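You operate a simulated robot arm through the tools that you are given. There is no shell and no other tool.

You run a simulated two-armed robot. Do the job below in one go: nothing can be reset, and whatever is moved stays where it is left.

## Task
The number pad came out faint: wipe it blank and set the force by the card.
Fine: lift knob to UP before the nest runs out; wipe with the damp black wiping pad, which goes back on the bench. Set down upright: black wiping pad.

It is judged by the outcome, as a careful person would: the job done as asked, and still so three seconds after it is handed in. It fails if anything else is knocked over, pushed out of place, dropped, spilled or broken.

## Robot
Two 7-joint arms with two-finger parallel grippers on one trunk that stands fixed in place. Base frame: the origin is at the foot of the trunk, x ahead of it, y to its left, z up. Readings come in m, degrees, newtons and seconds.
The left shoulder is at [0.063, 0.195, 1.204], the right one opposite. Payload 1.57 kg a hand.
The tool frame of a hand sits at the grasp point between the pads (the TCP): z along the fingers, y along the line on which they close. The tips reach 0.03 m beyond it. The gripper opens to 0.11 m. The fingers are 0.024 m wide and 0.012 m thick; the gripper's body (0.048 by 0.112 m) begins 0.078 m behind the TCP.
Orientation is that of the tool frame in the base frame, as a unit quaternion [x, y, z, w]. With the fingers straight down and closing along the base's y, the tool's x points along the base's -x, its y along +y and its z along -z.

## Interface
- The arms move only by the tool nudge_tool. It takes "left_moves", "right_moves" or both (then of equal length, played together; a hand with none holds still); each is a list of rows, each a list of 7 numbers: the closure, from 0 (fully open) to 1 (shut), then the shift along the tool's x, y, z in m, then the turn, a rotation vector about the tool's x, y, z in degrees. In form: [[claw, tx, ty, tz, rx, ry, rz], ...]. A call has 1 to 20 rows; each row is the pose to reach, as a shift and turn from the pose commanded when the call began, along the tool's axes at that moment. A row lasts 0.2 s, in which the tool goes at most 0.05 m and 8.6 degrees; a call with a longer step from one row to the next is refused whole, and so is a gripper value outside its range. Where a pose cannot be reached the arm comes as near as it can. A force on the tool above 40 N (or 10 N above the force at the start of the call, whichever is more), or a blocked arm, ends the call early, and 0.2 s more pass. Each finger travels about 0.072 m/s and halts on what it meets, pressing with about 26 N; the grip force reading is that of the motor and also rises with nothing between the fingers. The clock runs only during rows and for 0.2 s after the last one: add rows that repeat a pose to give the fingers time. The reply holds the time, the measured pose of the TCP, the force on the tool along the base axes, the opening and the grip force, in the units named above and with some noise, with the torque about the TCP (base axes, N m) and any sound that the robot's microphone picked up.
- Cameras (640 x 400 px; columns grow to the right, rows downward): "scene" is now at [0.1017, -0.0192, 1.7825]; the picture's right is [-0.23, -0.97, -0.00], its down [-0.80, 0.19, -0.57] and it looks along [0.55, -0.13, -0.82] (base axes); focal length 320 px, centre (320, 200). "left" rides on the left gripper at [0.07, -0.016, -0.141] in its tool frame; the picture's right is [0.23, 0.97, 0.00], its down [-0.85, 0.20, -0.48] and it looks along [-0.47, 0.11, 0.88] (tool axes); focal length 222 px, centre (320, 200). "right" rides on the right gripper at [0.07, 0.016, -0.141] in its tool frame; the picture's right is [-0.23, 0.97, 0.00], its down [-0.86, -0.20, -0.48] and it looks along [-0.47, -0.11, 0.88] (tool axes); focal length 222 px, centre (320, 200). There is no depth. A picture from a camera that has moved, and an enlarged one, comes with that camera's place and axes in the base frame and with its lens.
- camera(camera): a new picture of that camera. It takes no simulated time.
- slide_trunk(by): slides the trunk up (or, below 0, down) by that many m; the arms and the scene camera ride with it, the base frame stays. It gives what a move gives, with no picture.
- aim_head(pan, tilt): turns the head with the scene camera to pan (to the left, within 86 degrees either way) and tilt (down, from -29 to 69), counted from straight ahead of the robot. It gives what a move gives.
- close_up(camera, box): a new picture of the part [left, top, right, bottom] of that camera's present view, enlarged. It takes no simulated time.
- close_job(): hands the job in; it is judged then, once.

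Places have to be worked out from the pictures, the camera data and where the tool is seen. Open the grippers and draw the arms clear of the work before you hand the job in, unless the task says otherwise.

The tools are called after "Call:" as name(argument=value, ...) on one line, values as JSON. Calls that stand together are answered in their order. nudge_tool: Moves the arms, as the interface text tells. Its arguments: {"type":"object","properties":{"left_moves":{"type":"array"},"right_moves":{"type":"array"}},"required":[]} The other tools are called the same way: slide_trunk (by) slides the trunk up or down; aim_head (pan, tilt) turns the head that bears the scene camera; camera (camera) takes a picture; close_up (camera, box) takes an enlarged picture of a part of a camera's view; close_job () hands the job in.

At the start:

```text
time_s: 0.0
left_tcp_pos: [0.4505, -0.0218, 1.1984]
left_tool_rot: [0.0, 1.0, 0.001, 0.0]
left_ft_force: [-0.5, -0.3, -0.2]
left_moment: [-0.02, 0.0, -0.02]
left_finger_gap: 0.1101
left_gripper_force: 0.0
right_tcp_pos: [0.4496, -0.4573, 1.1719]
right_tool_rot: [0.0, 1.0, 0.0, 0.0]
right_ft_force: [-0.3, 0.4, 0.6]
right_moment: [-0.04, 0.01, 0.0]
right_finger_gap: 0.1097
right_gripper_force: 0.1
trunk travel left (down, up): [-0.8, 0.19]
head pan, tilt: [-13.4, 55.2]
```

scene: 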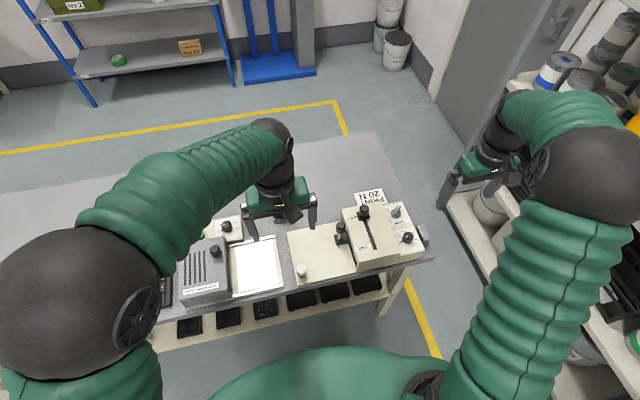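
right: 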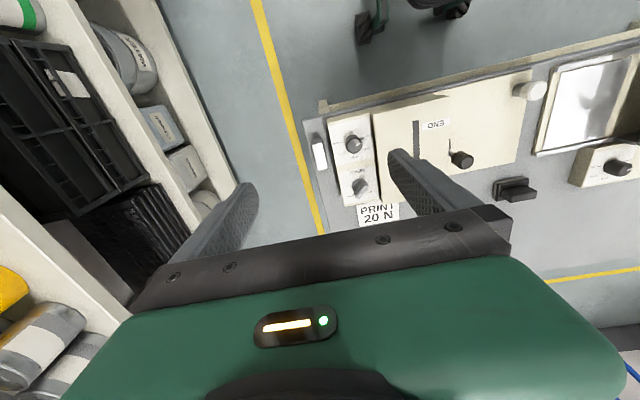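
left: 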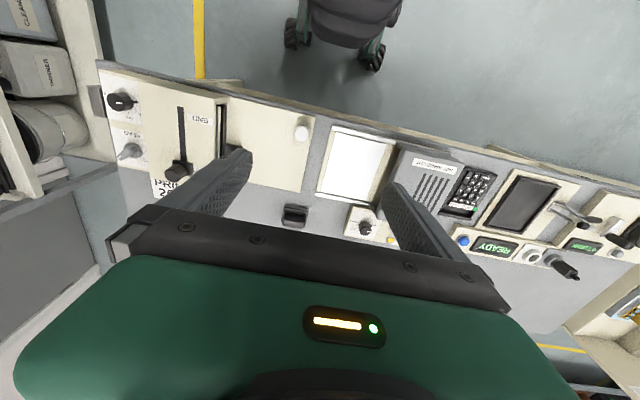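

The first pictures show a bench with several devices, so I'll take close-ups to read the labels before moving anything.

Call:
close_up(camera="scene", box=[280, 170, 440, 290])

Call:
close_up(camera="left", box=[90, 50, 330, 230])

Call:
close_up(camera="left", box=[320, 110, 640, 310])

Call:
close_up(camera="right", box=[290, 60, 640, 260])

Call:
close_up(camera="scene", box=[80, 190, 320, 340])

```text
3.33 times, centred on (360, 230) of scene
camera zoom: at [0.1017, -0.0192, 1.7825], right [-0.23, -0.97, 0.0], down [-0.8, 0.19, -0.57], along [0.55, -0.13, -0.82], focal length 1065 px, centre (187, 100)
```

zoom: 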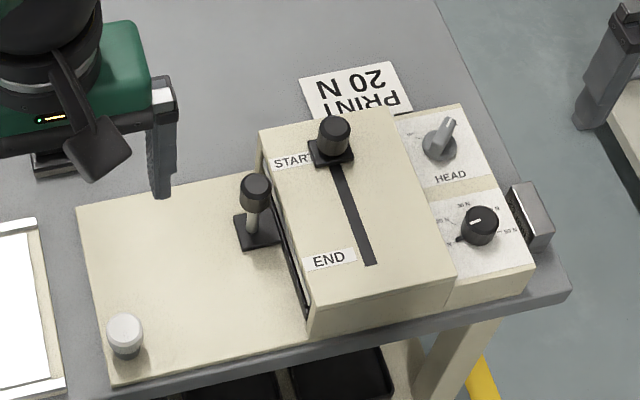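

```text
2.22 times, centred on (210, 140) of left
camera zoom: at [0.3796, -0.0387, 1.3383], right [-0.23, 0.97, 0.0], down [0.86, 0.2, 0.48], along [0.47, 0.11, -0.88], focal length 494 px, centre (564, 333)
```

zoom: 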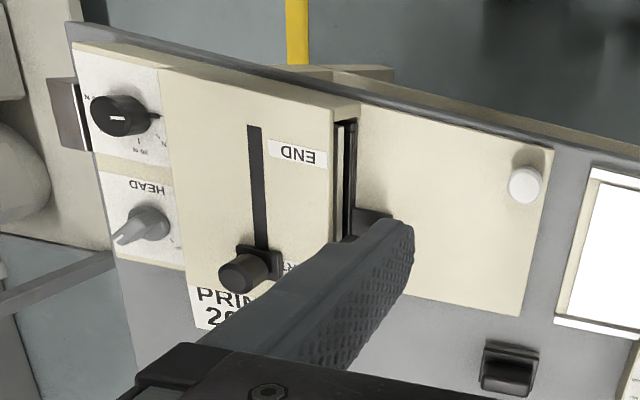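

```text
2.00 times, centred on (480, 210) of left
camera zoom: at [0.3796, -0.0387, 1.3383], right [-0.23, 0.97, 0.0], down [0.86, 0.2, 0.48], along [0.47, 0.11, -0.88], focal length 444 px, centre (0, 180)
```

zoom: 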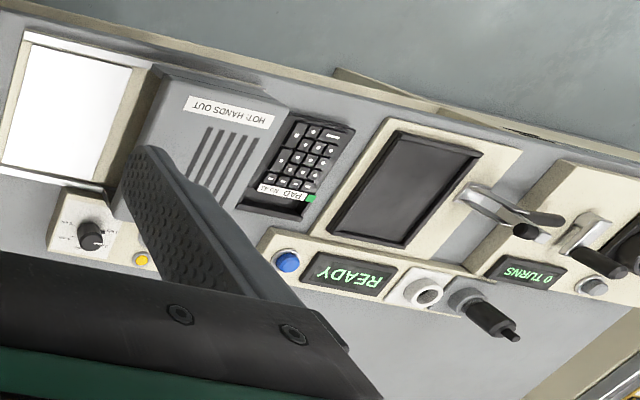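

```text
1.83 times, centred on (465, 160) of right
camera zoom: at [0.3807, -0.4404, 1.3149], right [0.23, 0.97, 0.0], down [0.86, -0.2, 0.48], along [0.47, -0.11, -0.88], focal length 406 px, centre (55, 273)
```

zoom: 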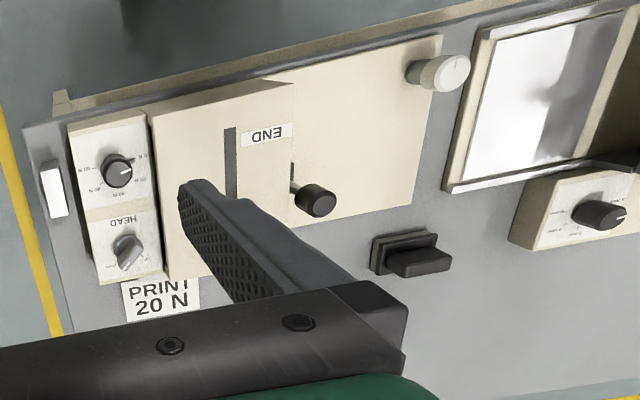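

```text
2.67 times, centred on (200, 265) of scene
camera zoom: at [0.1017, -0.0192, 1.7825], right [-0.23, -0.97, 0.0], down [-0.8, 0.19, -0.57], along [0.55, -0.13, -0.82], focal length 852 px, centre (640, 27)
```

zoom: 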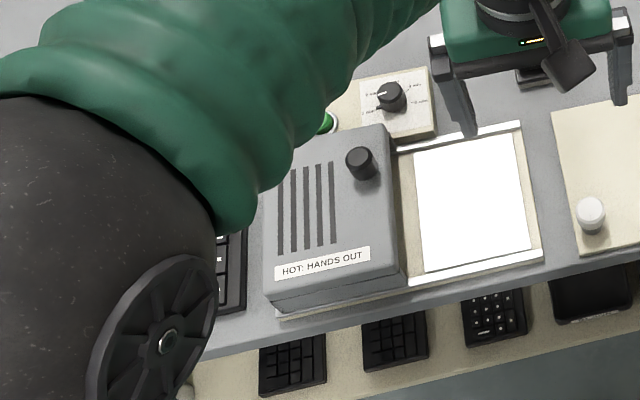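

I'll take higher zooms of the number pad, the small labels and the force dial.

Call:
close_up(camera="left", box=[430, 150, 510, 220])

Call:
close_up(camera="scene", box=[380, 195, 430, 255])

Call:
close_up(camera="right", box=[310, 110, 410, 230])

Call:
close_up(camera="scene", box=[150, 270, 400, 350])

Call:
close_up(camera="left", box=[340, 200, 420, 250])

Call:
close_up(camera="left", box=[440, 160, 640, 300])

```text
5.71 times, centred on (470, 185) of left
camera zoom: at [0.3796, -0.0387, 1.3383], right [-0.23, 0.97, 0.0], down [0.86, 0.2, 0.48], along [0.47, 0.11, -0.88], focal length 1269 px, centre (-537, 286)
```

zoom: 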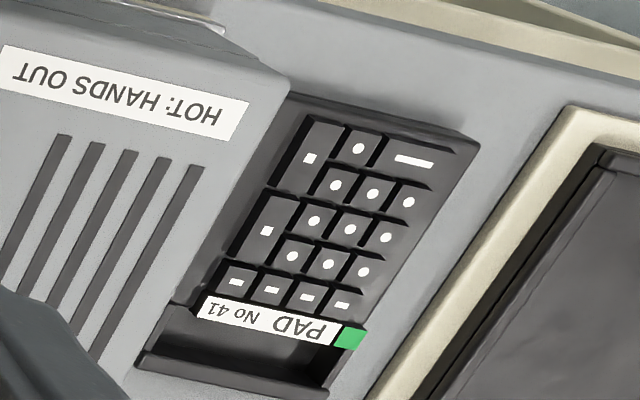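

```text
6.67 times, centred on (405, 225) of scene
camera zoom: at [0.1017, -0.0192, 1.7825], right [-0.23, -0.97, 0.0], down [-0.8, 0.19, -0.57], along [0.55, -0.13, -0.82], focal length 2131 px, centre (-247, 33)
```

zoom: 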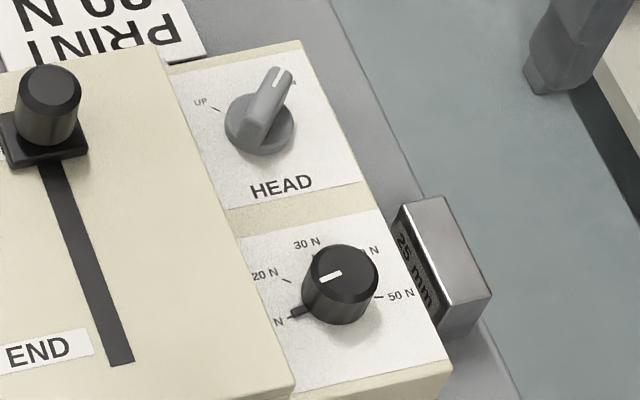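

```text
3.33 times, centred on (360, 170) of right
camera zoom: at [0.3807, -0.4404, 1.3149], right [0.23, 0.97, 0.0], down [0.86, -0.2, 0.48], along [0.47, -0.11, -0.88], focal length 740 px, centre (187, 300)
```

zoom: 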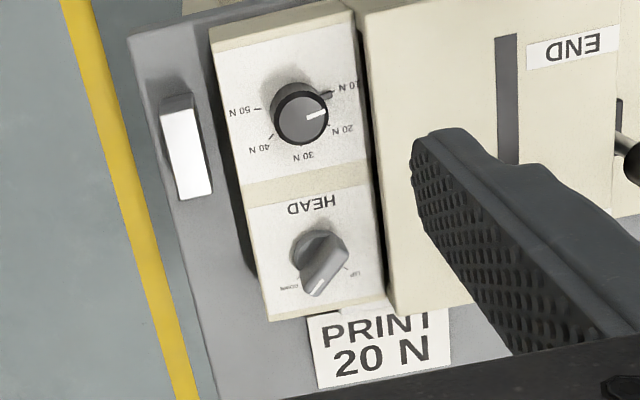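

```text
2.56 times, centred on (275, 310) of scene
camera zoom: at [0.1017, -0.0192, 1.7825], right [-0.23, -0.97, 0.0], down [-0.8, 0.19, -0.57], along [0.55, -0.13, -0.82], focal length 818 px, centre (435, -82)
```

zoom: 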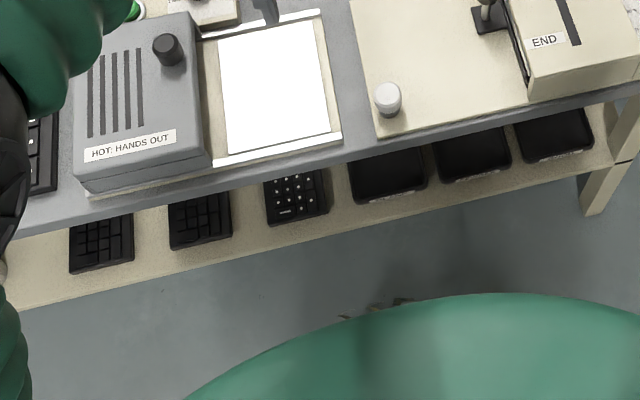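

```text
8.00 times, centred on (380, 225) of left
camera zoom: at [0.3796, -0.0387, 1.3383], right [-0.23, 0.97, 0.0], down [0.86, 0.2, 0.48], along [0.47, 0.11, -0.88], focal length 1777 px, centre (-160, 0)
```

zoom: 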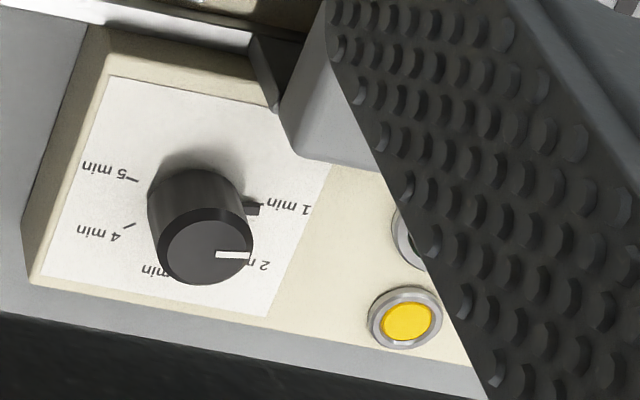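

```text
2.86 times, centred on (540, 230) of left
camera zoom: at [0.3796, -0.0387, 1.3383], right [-0.23, 0.97, 0.0], down [0.86, 0.2, 0.48], along [0.47, 0.11, -0.88], focal length 635 px, centre (-309, 114)
```

zoom: 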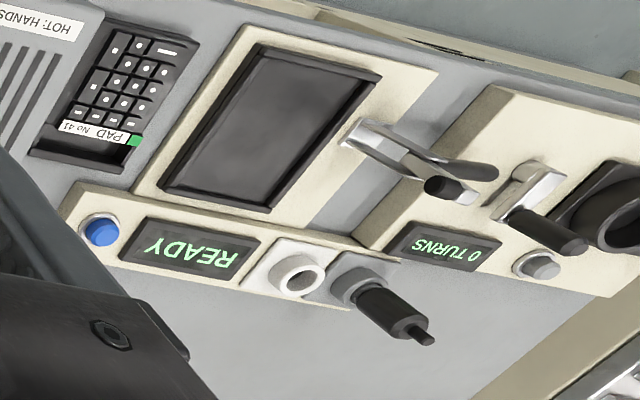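

The bench top works out at about z = 0.79. The HEAD knob points DOWN, the force is near 10 N and the card says 20 N. I'll aim the head to see more of the bench, and take a close look inside the printer housing.

Call:
aim_head(pan=20, tilt=50)

Call:
camera(camera="scene")

Call:
close_up(camera="left", box=[200, 90, 330, 190])

Call:
close_up(camera="right", box=[420, 70, 560, 220])

```text
time_s: 1.0
left_tcp_pos: [0.4485, -0.0227, 1.1985]
left_tool_rot: [0.0, 1.0, -0.001, 0.001]
left_ft_force: [0.0, 0.5, 0.0]
left_moment: [-0.03, -0.02, 0.0]
left_finger_gap: 0.11
left_gripper_force: 0.0
right_tcp_pos: [0.4482, -0.4573, 1.1729]
right_tool_rot: [-0.001, 1.0, 0.0, 0.001]
right_ft_force: [-0.2, 0.7, 1.0]
right_moment: [0.03, 0.03, -0.03]
right_finger_gap: 0.11
right_gripper_force: 0.0
trunk travel left (down, up): [-0.8, 0.19]
head pan, tilt: [20.0, 50.0]
```

```text
taken
camera scene: at [0.1038, 0.0239, 1.7894], right [0.34, -0.94, 0.0], down [-0.72, -0.26, -0.64], along [0.6, 0.22, -0.77], focal length 320 px, centre (320, 200)
```

scene: 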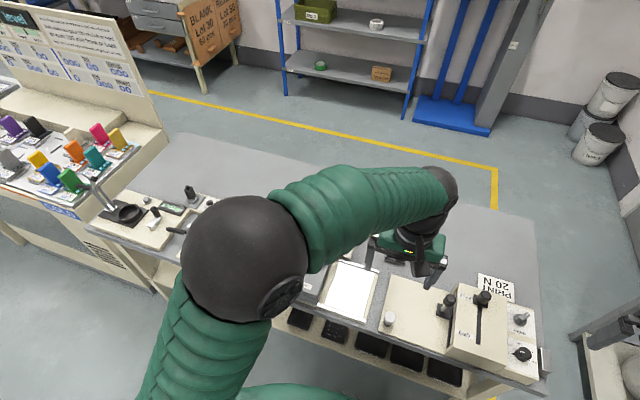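

```text
4.00 times, centred on (265, 140) of left
camera zoom: at [0.3779, -0.0378, 1.3389], right [-0.23, 0.97, 0.0], down [0.85, 0.2, 0.48], along [0.47, 0.11, -0.88], focal length 888 px, centre (540, 440)
```

zoom: 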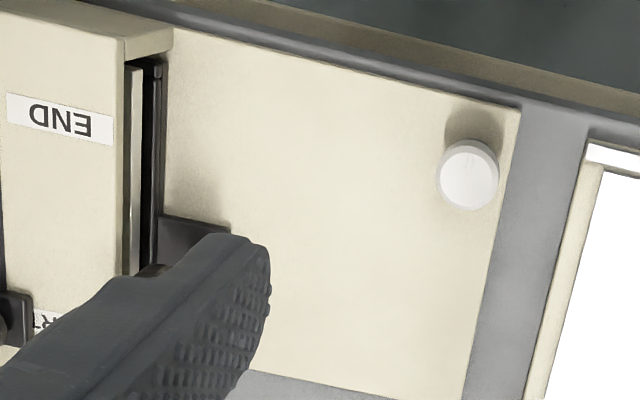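

```text
2.67 times, centred on (490, 145) of right
camera zoom: at [0.379, -0.4396, 1.3157], right [0.23, 0.97, 0.0], down [0.85, -0.2, 0.48], along [0.47, -0.11, -0.88], focal length 592 px, centre (-133, 347)
```

zoom: 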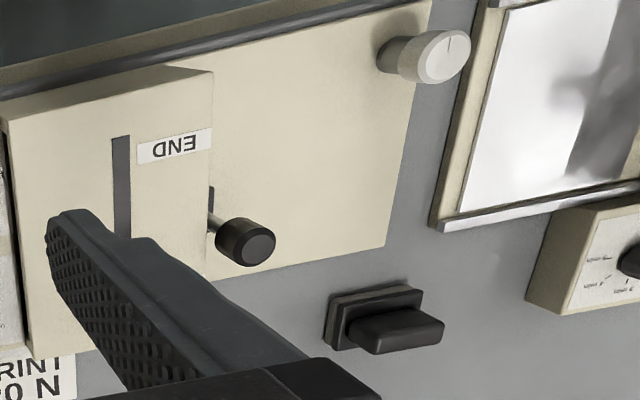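

The bench lies square to the base axes, with its near edge at x≈0.45 and its right edge at y≈-0.50. I place the force dial at about (0.52,-0.41), the HEAD knob at (0.62,-0.41), the nest knob at (0.60,-0.21) and the wiping pad at (0.73,-0.02). I'll bring the right hand over the HEAD knob while still high, and move the left hand up and to the left.

Call:
nudge_tool(left_moves=[[0, 0.01, 0.024, -0.03, 0, 0, 0], [0, 0.02, 0.048, -0.06, 0, 0, 0], [0, 0.03, 0.072, -0.09, 0, 0, 0], [0, 0.04, 0.096, -0.12, 0, 0, 0], [0, 0.05, 0.12, -0.15, 0, 0, 0], [0, 0.05, 0.12, -0.15, 0, 0, 0]], right_moves=[[0, -0.034, 0.009, 0, 0, 0, 0], [0, -0.068, 0.018, 0, 0, 0, 0], [0, -0.102, 0.027, 0, 0, 0, 0], [0, -0.136, 0.036, 0, 0, 0, 0], [0, -0.17, 0.044, 0, 0, 0, 0], [0, -0.17, 0.044, 0, 0, 0, 0]])

Call:
aim_head(pan=-13.4, tilt=55.2)

Call:
camera(camera="scene")

Call:
camera(camera="right")

Call:
camera(camera="left")

```text
time_s: 2.4
left_tcp_pos: [0.3986, 0.0991, 1.3516]
left_tool_rot: [0.0, 1.0, 0.0, 0.001]
left_ft_force: [0.1, 0.1, -0.1]
left_moment: [-0.01, 0.01, 0.0]
left_finger_gap: 0.11
left_gripper_force: 0.1
right_tcp_pos: [0.6198, -0.4152, 1.1734]
right_tool_rot: [-0.002, 1.0, 0.0, 0.0]
right_ft_force: [0.0, -0.2, 0.0]
right_moment: [-0.02, 0.01, 0.0]
right_finger_gap: 0.11
right_gripper_force: 0.1
trunk travel left (down, up): [-0.8, 0.19]
head pan, tilt: [20.0, 50.0]
```

```text
time_s: 3.4
left_tcp_pos: [0.4001, 0.0984, 1.3507]
left_tool_rot: [-0.001, 1.0, 0.001, -0.001]
left_ft_force: [0.4, -0.5, 0.1]
left_moment: [0.01, -0.01, 0.01]
left_finger_gap: 0.1098
left_gripper_force: 0.0
right_tcp_pos: [0.6206, -0.4148, 1.174]
right_tool_rot: [-0.001, 1.0, 0.0, 0.001]
right_ft_force: [-0.5, 0.5, -0.5]
right_moment: [-0.01, 0.04, -0.04]
right_finger_gap: 0.1101
right_gripper_force: 0.1
trunk travel left (down, up): [-0.8, 0.19]
head pan, tilt: [-13.4, 55.2]
```

```text
taken
camera scene: at [0.102, -0.0181, 1.7825], right [-0.23, -0.97, 0.0], down [-0.8, 0.19, -0.57], along [0.55, -0.13, -0.82], focal length 320 px, centre (320, 200)
```

scene: 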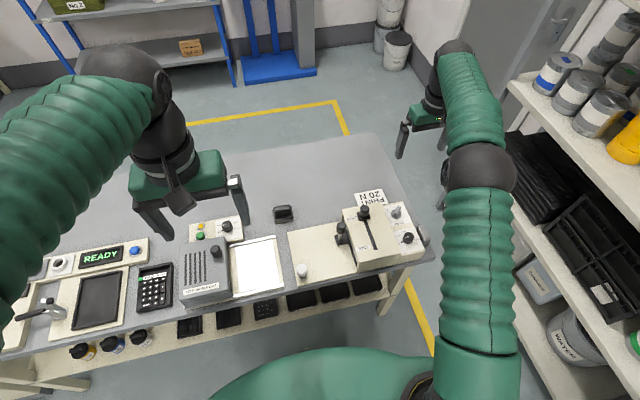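

```text
taken
camera right: at [0.5512, -0.3981, 1.3149], right [0.23, 0.97, 0.0], down [0.86, -0.2, 0.48], along [0.47, -0.11, -0.88], focal length 222 px, centre (320, 200)
```

right: 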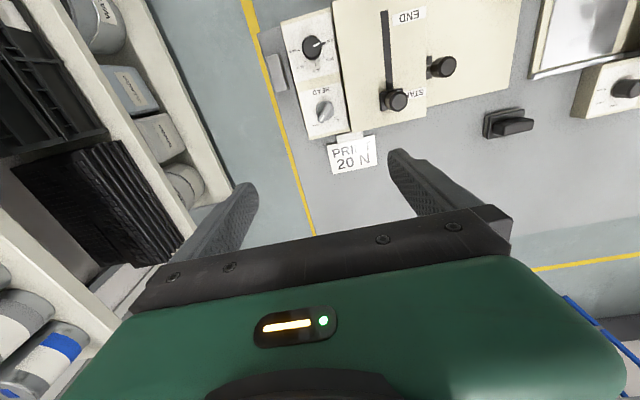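

```text
taken
camera left: at [0.3286, 0.082, 1.4903], right [-0.23, 0.97, 0.0], down [0.86, 0.2, 0.48], along [0.47, 0.11, -0.88], focal length 222 px, centre (320, 200)
```

left: 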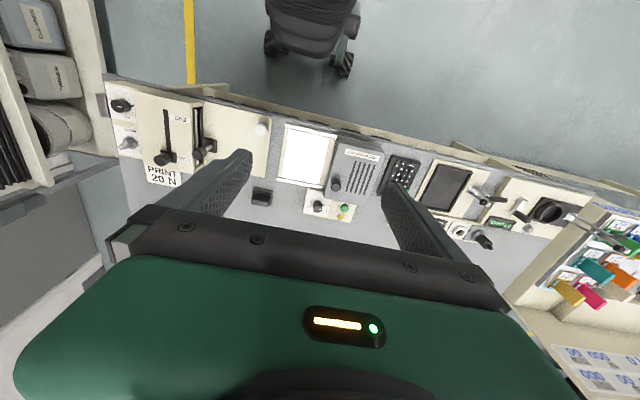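

The right arm reached the spot over the HEAD knob and the view is clear. I'll zoom in on the dials, wiping pad and nest from several cameras to triangulate them.

Call:
close_up(camera="scene", box=[280, 180, 440, 280])

Call:
close_up(camera="right", box=[270, 10, 350, 140])

Call:
close_up(camera="right", box=[330, 0, 560, 150])

Call:
close_up(camera="left", box=[100, 80, 290, 220])

Call:
close_up(camera="scene", box=[60, 220, 290, 360])

```text
4.00 times, centred on (360, 230) of scene
camera zoom: at [0.102, -0.0181, 1.7825], right [-0.23, -0.97, 0.0], down [-0.8, 0.19, -0.57], along [0.55, -0.13, -0.82], focal length 1278 px, centre (160, 80)
```

zoom: 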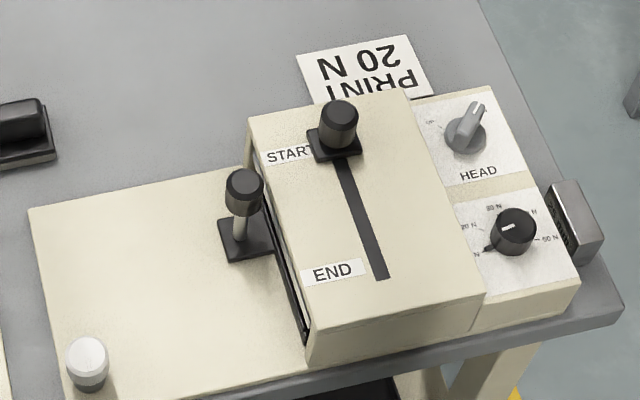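

```text
3.08 times, centred on (310, 75) of right
camera zoom: at [0.5512, -0.3981, 1.3149], right [0.23, 0.97, 0.0], down [0.86, -0.2, 0.48], along [0.47, -0.11, -0.88], focal length 684 px, centre (351, 585)
```

zoom: 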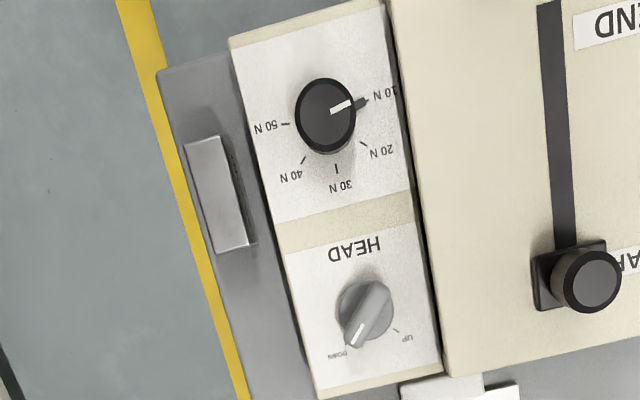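

```text
2.67 times, centred on (445, 75) of right
camera zoom: at [0.5512, -0.3981, 1.3149], right [0.23, 0.97, 0.0], down [0.86, -0.2, 0.48], along [0.47, -0.11, -0.88], focal length 592 px, centre (-13, 533)
```

zoom: 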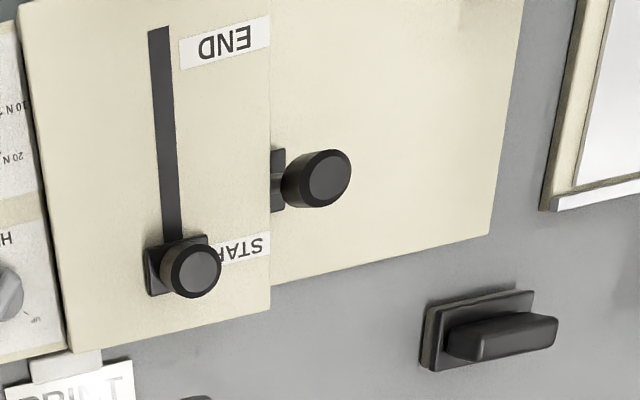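

```text
2.86 times, centred on (195, 150) of left
camera zoom: at [0.3286, 0.082, 1.4903], right [-0.23, 0.97, 0.0], down [0.86, 0.2, 0.48], along [0.47, 0.11, -0.88], focal length 635 px, centre (677, 343)
```

zoom: 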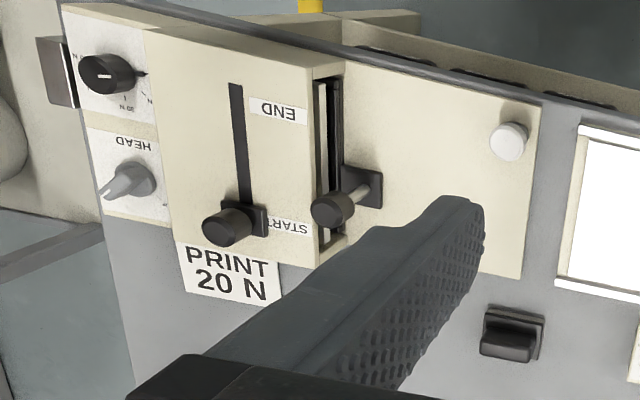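

```text
2.78 times, centred on (175, 290) of scene
camera zoom: at [0.102, -0.0181, 1.7825], right [-0.23, -0.97, 0.0], down [-0.8, 0.19, -0.57], along [0.55, -0.13, -0.82], focal length 889 px, centre (724, -50)
```

zoom: 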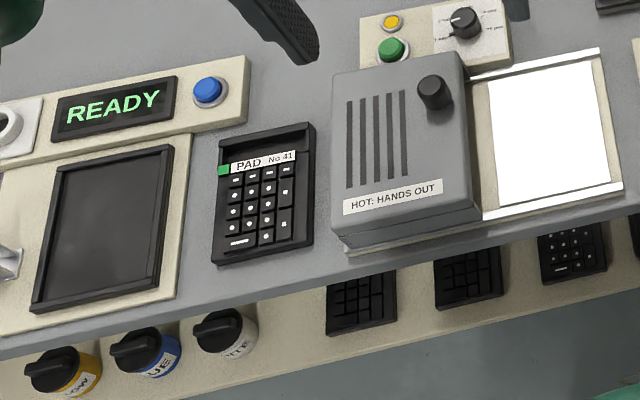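

The knob heights agree between views: HEAD knob about (0.607,-0.404,0.88), force dial about (0.506,-0.402,0.88), panel about z 0.857. HEAD must turn from DOWN (about -45°) to UP (about +45°). I'll lower the trunk by 0.2 m so the arms reach the bench more easily.

Call:
slide_trunk(by=-0.2)

Call:
camera(camera="scene")

Call:
camera(camera="right")

```text
time_s: 5.5
left_tcp_pos: [0.3999, 0.0984, 1.1507]
left_tool_rot: [0.0, 1.0, 0.0, 0.0]
left_ft_force: [-0.2, -0.2, 0.3]
left_moment: [0.03, 0.01, -0.03]
left_finger_gap: 0.1099
left_gripper_force: 0.0
right_tcp_pos: [0.62, -0.4144, 0.9734]
right_tool_rot: [-0.002, 1.0, 0.0, 0.001]
right_ft_force: [-0.7, -0.4, -0.6]
right_moment: [0.01, 0.0, -0.03]
right_finger_gap: 0.1102
right_gripper_force: 0.0
trunk travel left (down, up): [-0.6, 0.39]
head pan, tilt: [-13.4, 55.2]
```

```text
taken
camera scene: at [0.1014, -0.0179, 1.5826], right [-0.23, -0.97, 0.0], down [-0.8, 0.19, -0.57], along [0.55, -0.13, -0.82], focal length 320 px, centre (320, 200)
```

scene: 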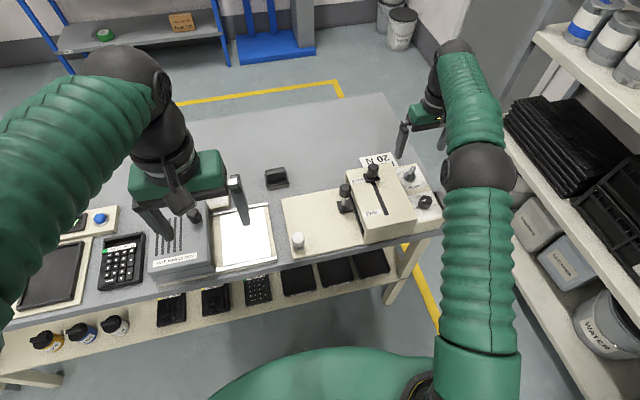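

```text
taken
camera right: at [0.5508, -0.3978, 1.1151], right [0.23, 0.97, 0.0], down [0.85, -0.2, 0.48], along [0.47, -0.11, -0.88], focal length 222 px, centre (320, 200)
```

right: 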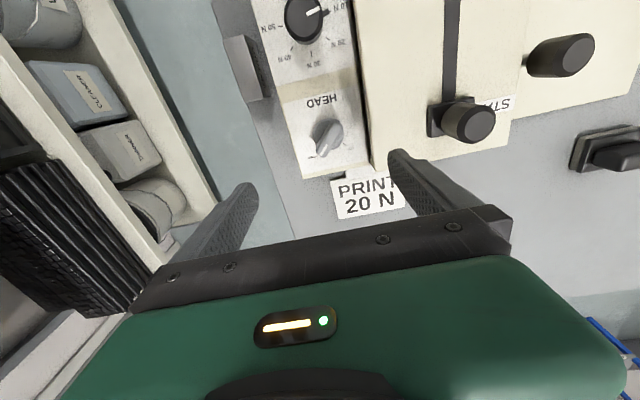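

The close view confirms the HEAD knob at (0.606,-0.404). I'll rotate the right hand 45° so it closes across the fin, narrow the opening, and descend to z≈0.93 for a check.

Call:
nudge_tool(right_moves=[[0.3, 0.003, 0.002, 0.0, 0, 0, 7.5], [0.4, 0.006, 0.004, 0.0, 0, 0, 15], [0.5, 0.009, 0.006, 0.0, 0, 0, 22.5], [0.6, 0.012, 0.008, 0.01, 0, 0, 30], [0.67, 0.013, 0.01, 0.02, 0, 0, 37.5], [0.67, 0.013, 0.0104, 0.04, 0, 0, 45], [0.67, 0.013, 0.0104, 0.04, 0, 0, 45], [0.67, 0.013, 0.0104, 0.04, 0, 0, 45]])

Call:
camera(camera="right")

Call:
close_up(camera="scene", box=[340, 90, 460, 240])

```text
time_s: 7.3
left_tcp_pos: [0.3981, 0.0994, 1.1497]
left_tool_rot: [0.0, 1.0, 0.0, -0.001]
left_ft_force: [0.2, -0.3, -1.4]
left_moment: [-0.01, -0.05, 0.02]
left_finger_gap: 0.1101
left_gripper_force: 0.1
right_tcp_pos: [0.6076, -0.4044, 0.9318]
right_tool_rot: [0.382, 0.924, 0.0, 0.0]
right_ft_force: [-0.3, -0.2, -0.4]
right_moment: [0.01, 0.03, -0.01]
right_finger_gap: 0.0366
right_gripper_force: 0.0
trunk travel left (down, up): [-0.6, 0.39]
head pan, tilt: [-13.4, 55.2]
```

```text
taken
camera right: at [0.5691, -0.3425, 1.0733], right [0.85, 0.53, 0.0], down [0.46, -0.75, 0.48], along [0.25, -0.41, -0.88], focal length 222 px, centre (320, 200)
```

right: 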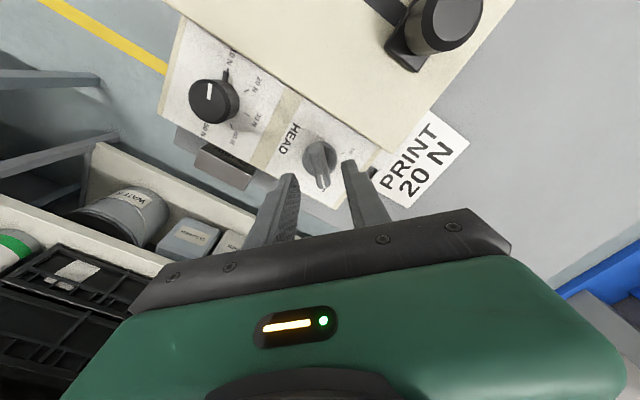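

```text
2.67 times, centred on (400, 165) of scene
camera zoom: at [0.1014, -0.0177, 1.5825], right [-0.23, -0.97, 0.0], down [-0.8, 0.19, -0.57], along [0.55, -0.13, -0.82], focal length 852 px, centre (107, 293)
```

zoom: 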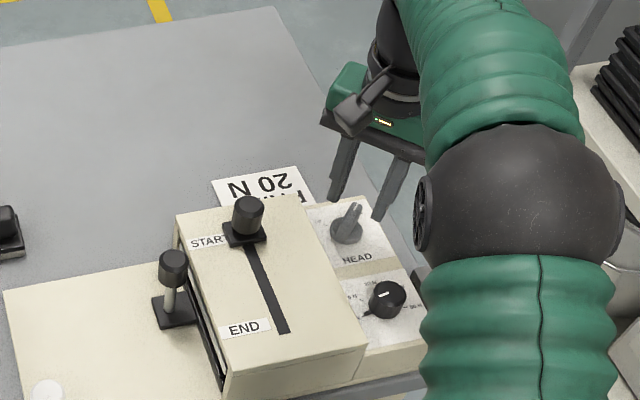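

The fin is centred under the fingers and square to them. I'll descend to z≈0.893 with the opening unchanged, then check before closing.

Call:
nudge_tool(right_moves=[[0.67, 0, 0, 0.013, 0, 0, 0], [0.67, 0, 0, 0.026, 0, 0, 0], [0.67, 0, 0, 0.038, 0, 0, 0]])

Call:
close_up(camera="right", box=[240, 100, 400, 240])

Call:
close_up(camera="scene", box=[380, 110, 460, 200])

```text
time_s: 8.2
left_tcp_pos: [0.399, 0.0985, 1.1495]
left_tool_rot: [0.0, 1.0, 0.0, 0.0]
left_ft_force: [-0.3, 0.1, 0.3]
left_moment: [-0.01, 0.03, 0.01]
left_finger_gap: 0.1102
left_gripper_force: 0.0
right_tcp_pos: [0.6079, -0.4038, 0.8949]
right_tool_rot: [0.382, 0.924, 0.0, 0.001]
right_ft_force: [0.6, 0.6, 0.0]
right_moment: [-0.01, -0.01, -0.01]
right_finger_gap: 0.0364
right_gripper_force: 0.0
trunk travel left (down, up): [-0.6, 0.39]
head pan, tilt: [-13.4, 55.2]
```

```text
2.86 times, centred on (320, 170) of right
camera zoom: at [0.5709, -0.3421, 1.0361], right [0.85, 0.53, 0.0], down [0.46, -0.74, 0.48], along [0.25, -0.41, -0.88], focal length 635 px, centre (320, 286)
```

zoom: 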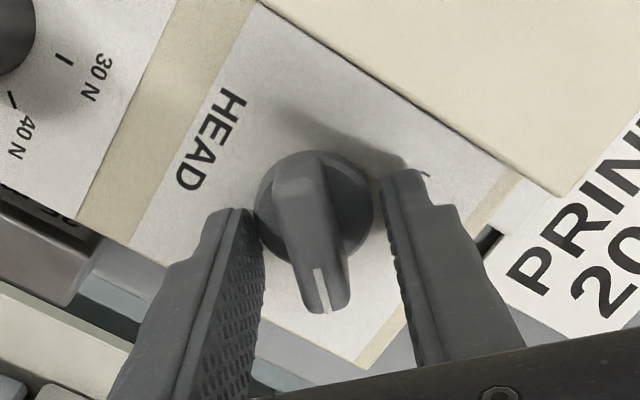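

```text
4.44 times, centred on (420, 155) of scene
camera zoom: at [0.102, -0.018, 1.5825], right [-0.23, -0.97, 0.0], down [-0.8, 0.19, -0.57], along [0.55, -0.13, -0.82], focal length 1420 px, centre (-124, 400)
```

zoom: 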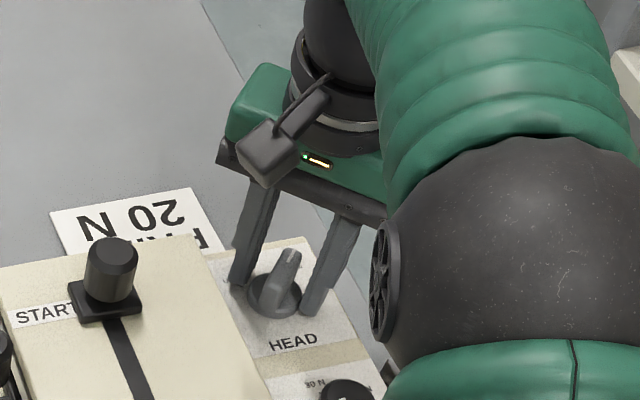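

The fin sits between the pads with clearance on both sides. I'll close on it.

Call:
nudge_tool(right_moves=[[0.85, 0, 0, 0, 0, 0, 0], [1, 0, 0, 0, 0, 0, 0], [1, 0, 0, 0, 0, 0, 0], [1, 0, 0, 0, 0, 0, 0]])

```text
time_s: 9.2
left_tcp_pos: [0.3993, 0.0986, 1.1499]
left_tool_rot: [-0.001, 1.0, 0.002, -0.001]
left_ft_force: [0.3, 0.7, -0.4]
left_moment: [0.01, 0.01, -0.02]
left_finger_gap: 0.1102
left_gripper_force: 0.1
right_tcp_pos: [0.607, -0.4046, 0.894]
right_tool_rot: [0.381, 0.924, -0.001, 0.0]
right_ft_force: [-3.2, -2.0, -3.7]
right_moment: [-0.61, -0.29, 0.02]
right_finger_gap: 0.0339
right_gripper_force: 41.7
trunk travel left (down, up): [-0.6, 0.39]
head pan, tilt: [-13.4, 55.2]
```

The fingers stopped at 34 mm, so they are on the round base and not the fin. I'll look, then release and raise a little to catch the fin.

Call:
nudge_tool(right_moves=[[0.66, 0, 0, 0, 0, 0, 0], [0.66, 0, 0, 0, 0, 0, 0], [0.66, 0, 0, -0.008, 0, 0, 0], [0.66, 0, 0, -0.008, 0, 0, 0]])

Call:
close_up(camera="right", box=[240, 100, 400, 240])

```text
time_s: 10.2
left_tcp_pos: [0.399, 0.0984, 1.1507]
left_tool_rot: [0.0, 1.0, 0.0, 0.0]
left_ft_force: [-0.1, 0.0, 1.3]
left_moment: [0.01, 0.0, 0.01]
left_finger_gap: 0.1101
left_gripper_force: 0.0
right_tcp_pos: [0.6077, -0.4031, 0.9032]
right_tool_rot: [0.382, 0.924, 0.0, 0.0]
right_ft_force: [0.1, -0.6, -0.3]
right_moment: [0.03, 0.0, -0.03]
right_finger_gap: 0.0377
right_gripper_force: 0.1
trunk travel left (down, up): [-0.6, 0.39]
head pan, tilt: [-13.4, 55.2]
```

```text
2.86 times, centred on (320, 170) of right
camera zoom: at [0.5705, -0.3414, 1.0455], right [0.85, 0.53, 0.0], down [0.46, -0.74, 0.48], along [0.25, -0.41, -0.88], focal length 635 px, centre (320, 286)
```

zoom: 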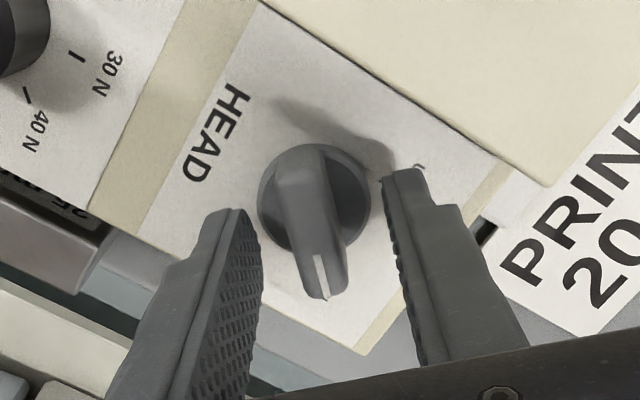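

The tips are now at z≈0.873. I'll close again on the fin.

Call:
nudge_tool(right_moves=[[0.85, 0, 0, 0, 0, 0, 0], [1, 0, 0, 0, 0, 0, 0], [1, 0, 0, 0, 0, 0, 0], [1, 0, 0, 0, 0, 0, 0]])

Call:
close_up(camera="right", box=[240, 100, 400, 240])

```text
time_s: 11.2
left_tcp_pos: [0.3987, 0.0986, 1.1514]
left_tool_rot: [0.0, 1.0, 0.0, 0.0]
left_ft_force: [-0.8, 0.3, -0.3]
left_moment: [-0.01, -0.04, 0.0]
left_finger_gap: 0.1099
left_gripper_force: 0.1
right_tcp_pos: [0.6071, -0.404, 0.9051]
right_tool_rot: [0.382, 0.924, 0.0, 0.0]
right_ft_force: [-3.6, -2.5, 0.0]
right_moment: [-0.15, 0.11, 0.06]
right_finger_gap: 0.013
right_gripper_force: 30.1
trunk travel left (down, up): [-0.6, 0.39]
head pan, tilt: [-13.4, 55.2]
```

```text
2.86 times, centred on (320, 170) of right
camera zoom: at [0.5698, -0.3423, 1.0453], right [0.85, 0.53, 0.0], down [0.46, -0.74, 0.48], along [0.25, -0.41, -0.88], focal length 635 px, centre (320, 286)
```

zoom: 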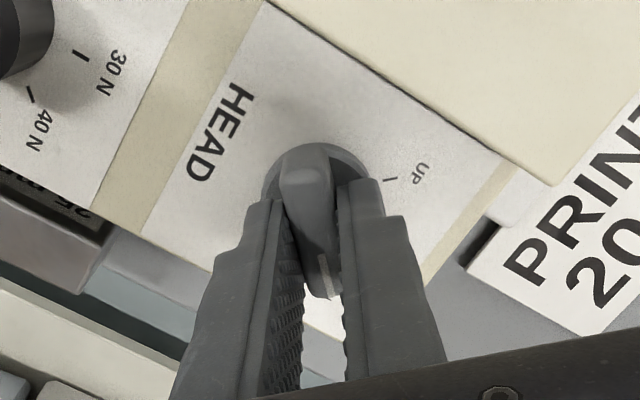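

The grip is now on the 13 mm fin. The UP tick sits about 90–93° counter-clockwise from above, so I'll turn -90° about the tool z.

Call:
nudge_tool(right_moves=[[1, 0, 0, 0, 0, 0, -8], [1, 0, 0, 0, 0, 0, -16], [1, 0, 0, 0, 0, 0, -24], [1, 0, 0, 0, 0, 0, -32], [1, 0, 0, 0, 0, 0, -40], [1, 0, 0, 0, 0, 0, -48], [1, 0, 0, 0, 0, 0, -56], [1, 0, 0, 0, 0, 0, -64], [1, 0, 0, 0, 0, 0, -72], [1, 0, 0, 0, 0, 0, -80], [1, 0, 0, 0, 0, 0, -86], [1, 0, 0, 0, 0, 0, -90], [1, 0, 0, 0, 0, 0, -90]])

Call:
close_up(camera="right", box=[240, 80, 440, 240])

Call:
close_up(camera="scene", box=[320, 130, 460, 240])

```text
time_s: 13.9
left_tcp_pos: [0.399, 0.1027, 1.1496]
left_tool_rot: [0.0, 1.0, -0.002, 0.0]
left_ft_force: [0.7, -0.3, -0.8]
left_moment: [0.0, 0.0, 0.0]
left_finger_gap: 0.1099
left_gripper_force: 0.1
right_tcp_pos: [0.6073, -0.4005, 0.9036]
right_tool_rot: [-0.384, 0.923, -0.001, -0.001]
right_ft_force: [4.5, 13.0, 2.8]
right_moment: [0.92, -0.44, -0.14]
right_finger_gap: 0.0129
right_gripper_force: 29.7
trunk travel left (down, up): [-0.6, 0.39]
head pan, tilt: [-13.4, 55.2]
```

```text
2.50 times, centred on (340, 160) of right
camera zoom: at [0.547, -0.4369, 1.0454], right [-0.53, 0.85, 0.0], down [0.74, 0.47, 0.48], along [0.41, 0.25, -0.88], focal length 555 px, centre (270, 300)
```

zoom: 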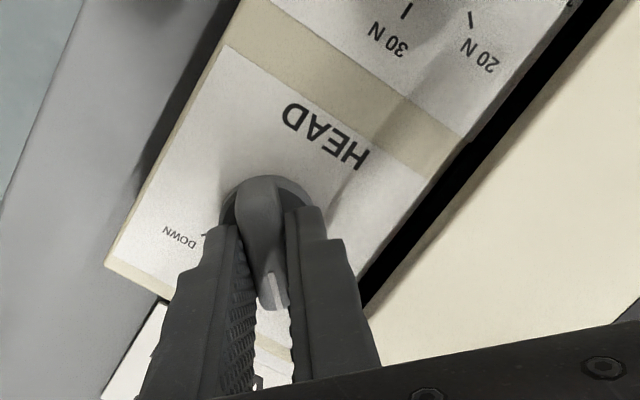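

```text
3.64 times, centred on (390, 185) of scene
camera zoom: at [0.1019, -0.0124, 1.5826], right [-0.23, -0.97, 0.0], down [-0.8, 0.19, -0.57], along [0.55, -0.13, -0.82], focal length 1162 px, centre (66, 254)
```

zoom: 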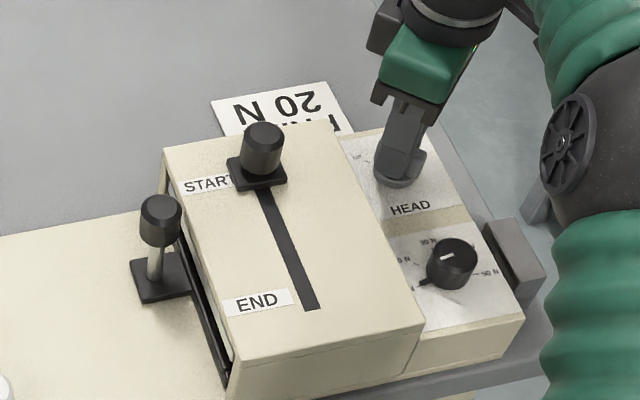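

The knob turned, but the whole trunk and left arm shifted about 5 mm in +y, so the right elbow may be leaning on something. I'll look at the whole scene before going on.

Call:
camera(camera="scene")

Call:
camera(camera="left")

Call:
camera(camera="right")

```text
taken
camera scene: at [0.1019, -0.0124, 1.5826], right [-0.23, -0.97, 0.0], down [-0.8, 0.19, -0.57], along [0.55, -0.13, -0.82], focal length 320 px, centre (320, 200)
```

scene: 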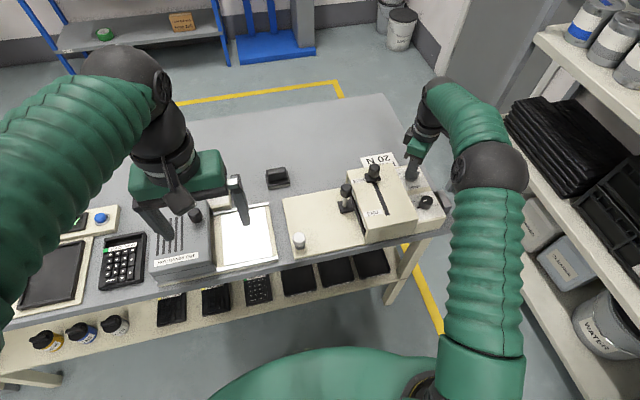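

```text
taken
camera left: at [0.3286, 0.0866, 1.2899], right [-0.23, 0.97, 0.0], down [0.86, 0.2, 0.48], along [0.47, 0.11, -0.88], focal length 222 px, centre (320, 200)
```

left: 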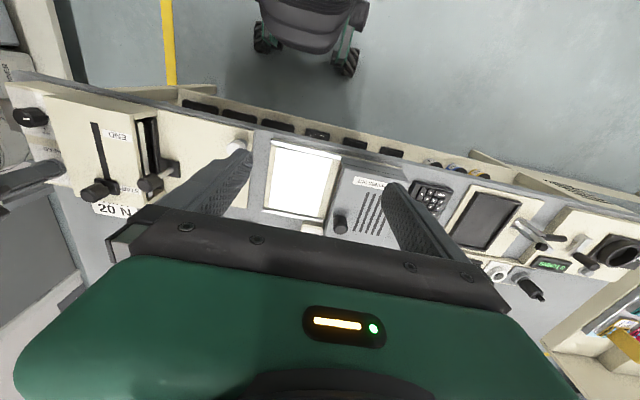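

```text
taken
camera right: at [0.547, -0.4369, 1.0454], right [-0.53, 0.85, 0.0], down [0.74, 0.47, 0.48], along [0.41, 0.25, -0.88], focal length 222 px, centre (320, 200)
```

right: 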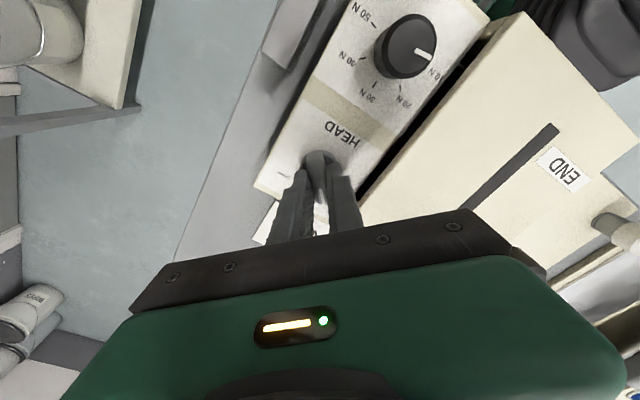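

Nothing is near the elbow. The sideways force fits the grip sitting about 2.5 mm off the knob axis, so it should vanish on release. I'll open, lift, and check that the fin points at UP.

Call:
nudge_tool(right_moves=[[0.66, 0, 0, 0, 0, 0, 0], [0.66, 0, 0, 0, 0, 0, 0], [0.66, 0, 0, -0.02, 0, 0, 0], [0.66, 0, 0, -0.05, 0, 0, 0], [0.66, 0, 0, -0.05, 0, 0, 0]])

Call:
close_up(camera="right", box=[240, 60, 440, 220])

Call:
close_up(camera="scene", box=[320, 130, 460, 240])

```text
time_s: 15.2
left_tcp_pos: [0.3993, 0.0977, 1.1504]
left_tool_rot: [-0.001, 1.0, 0.0, 0.0]
left_ft_force: [0.7, -0.2, -0.6]
left_moment: [0.0, 0.04, 0.01]
left_finger_gap: 0.11
left_gripper_force: 0.1
right_tcp_pos: [0.607, -0.4029, 0.9547]
right_tool_rot: [-0.384, 0.923, 0.0, 0.001]
right_ft_force: [1.0, 0.2, 0.0]
right_moment: [-0.01, 0.02, 0.0]
right_finger_gap: 0.0375
right_gripper_force: 0.1
trunk travel left (down, up): [-0.6, 0.39]
head pan, tilt: [-13.4, 55.2]
```

```text
2.50 times, centred on (340, 140) of right
camera zoom: at [0.5464, -0.4401, 1.0957], right [-0.53, 0.85, 0.0], down [0.74, 0.46, 0.48], along [0.41, 0.25, -0.88], focal length 555 px, centre (270, 350)
```

zoom: 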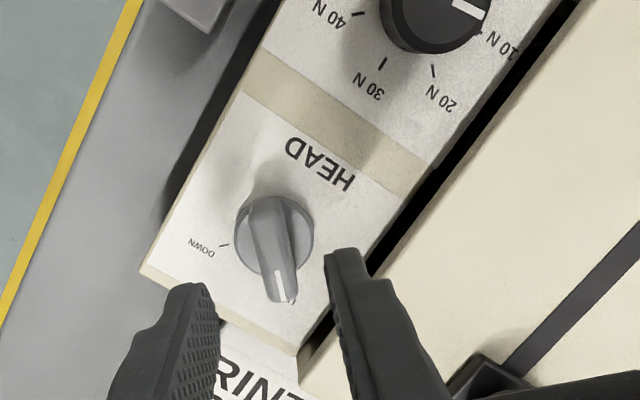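

```text
3.64 times, centred on (390, 185) of scene
camera zoom: at [0.1021, -0.0191, 1.5825], right [-0.23, -0.97, 0.0], down [-0.8, 0.19, -0.57], along [0.55, -0.13, -0.82], focal length 1162 px, centre (66, 254)
```

zoom: 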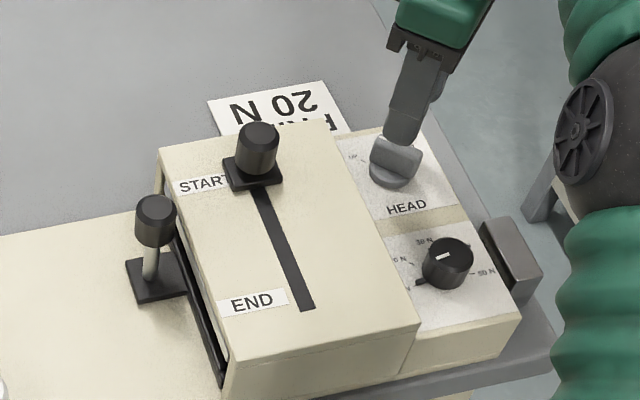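

The force vanished on release, so the offset explanation holds. The fin points about 6–7° short of the UP tick, so I'll regrip and turn about 7° further, recentred by 1.5 mm.

Call:
nudge_tool(right_moves=[[0.66, -0.001, 0.001, 0.025, 0, 0, 0], [0.66, -0.001, 0.001, 0.05, 0, 0, 0], [0.66, -0.001, 0.001, 0.05, 0, 0, 0], [1, -0.001, 0.001, 0.05, 0, 0, 0], [1, -0.001, 0.001, 0.05, 0, 0, 0], [1, -0.001, 0.001, 0.05, 0, 0, 0], [1, -0.001, 0.001, 0.05, 0, 0, -4], [1, -0.001, 0.001, 0.05, 0, 0, -7], [1, -0.001, 0.001, 0.05, 0, 0, -7]])

Call:
nudge_tool(right_moves=[[0.66, 0, 0, 0, 0, 0, 0], [0.66, 0, 0, 0, 0, 0, 0], [0.66, 0, 0, -0.03, 0, 0, 0], [0.66, 0, 0, -0.07, 0, 0, 0], [0.66, 0.03, 0, -0.1, 0, 0, 0], [0.66, 0.07, 0, -0.1, 0, 0, 0], [0.66, 0.07, 0, -0.1, 0, 0, 0]])

Call:
camera(camera="right")

Call:
close_up(camera="scene", box=[380, 130, 460, 220])

```text
time_s: 17.1
left_tcp_pos: [0.3989, 0.0999, 1.1507]
left_tool_rot: [0.0, 1.0, -0.001, 0.0]
left_ft_force: [0.2, 0.5, -0.3]
left_moment: [0.03, 0.03, 0.01]
left_finger_gap: 0.1101
left_gripper_force: 0.0
right_tcp_pos: [0.6078, -0.4002, 0.9028]
right_tool_rot: [-0.44, 0.898, 0.0, 0.001]
right_ft_force: [-5.8, 10.0, -7.3]
right_moment: [0.52, -0.33, -0.98]
right_finger_gap: 0.0156
right_gripper_force: 31.4
trunk travel left (down, up): [-0.6, 0.39]
head pan, tilt: [-13.4, 55.2]
```

```text
time_s: 18.8
left_tcp_pos: [0.4003, 0.0971, 1.1505]
left_tool_rot: [0.0, 1.0, 0.0, 0.0]
left_ft_force: [-0.2, -1.0, 0.6]
left_moment: [0.01, -0.01, 0.0]
left_finger_gap: 0.1099
left_gripper_force: 0.0
right_tcp_pos: [0.5682, -0.4596, 1.0035]
right_tool_rot: [-0.439, 0.899, 0.001, 0.0]
right_ft_force: [0.5, 0.3, -0.6]
right_moment: [-0.01, 0.02, -0.03]
right_finger_gap: 0.0374
right_gripper_force: 0.0
trunk travel left (down, up): [-0.6, 0.39]
head pan, tilt: [-13.4, 55.2]
```

```text
taken
camera right: at [0.5138, -0.5033, 1.1453], right [-0.63, 0.78, 0.0], down [0.68, 0.55, 0.48], along [0.37, 0.3, -0.88], focal length 222 px, centre (320, 200)
```

right: 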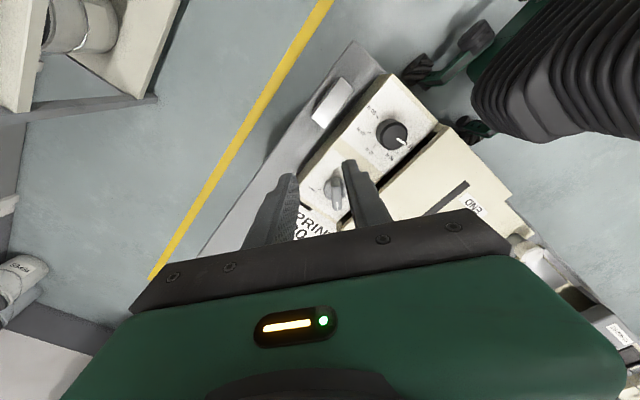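

```text
4.44 times, centred on (420, 175) of scene
camera zoom: at [0.1022, -0.019, 1.5824], right [-0.23, -0.97, 0.0], down [-0.8, 0.19, -0.57], along [0.55, -0.13, -0.82], focal length 1420 px, centre (-124, 311)
```

zoom: 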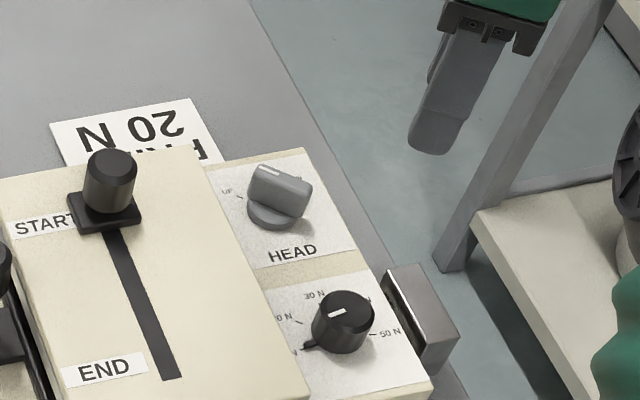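

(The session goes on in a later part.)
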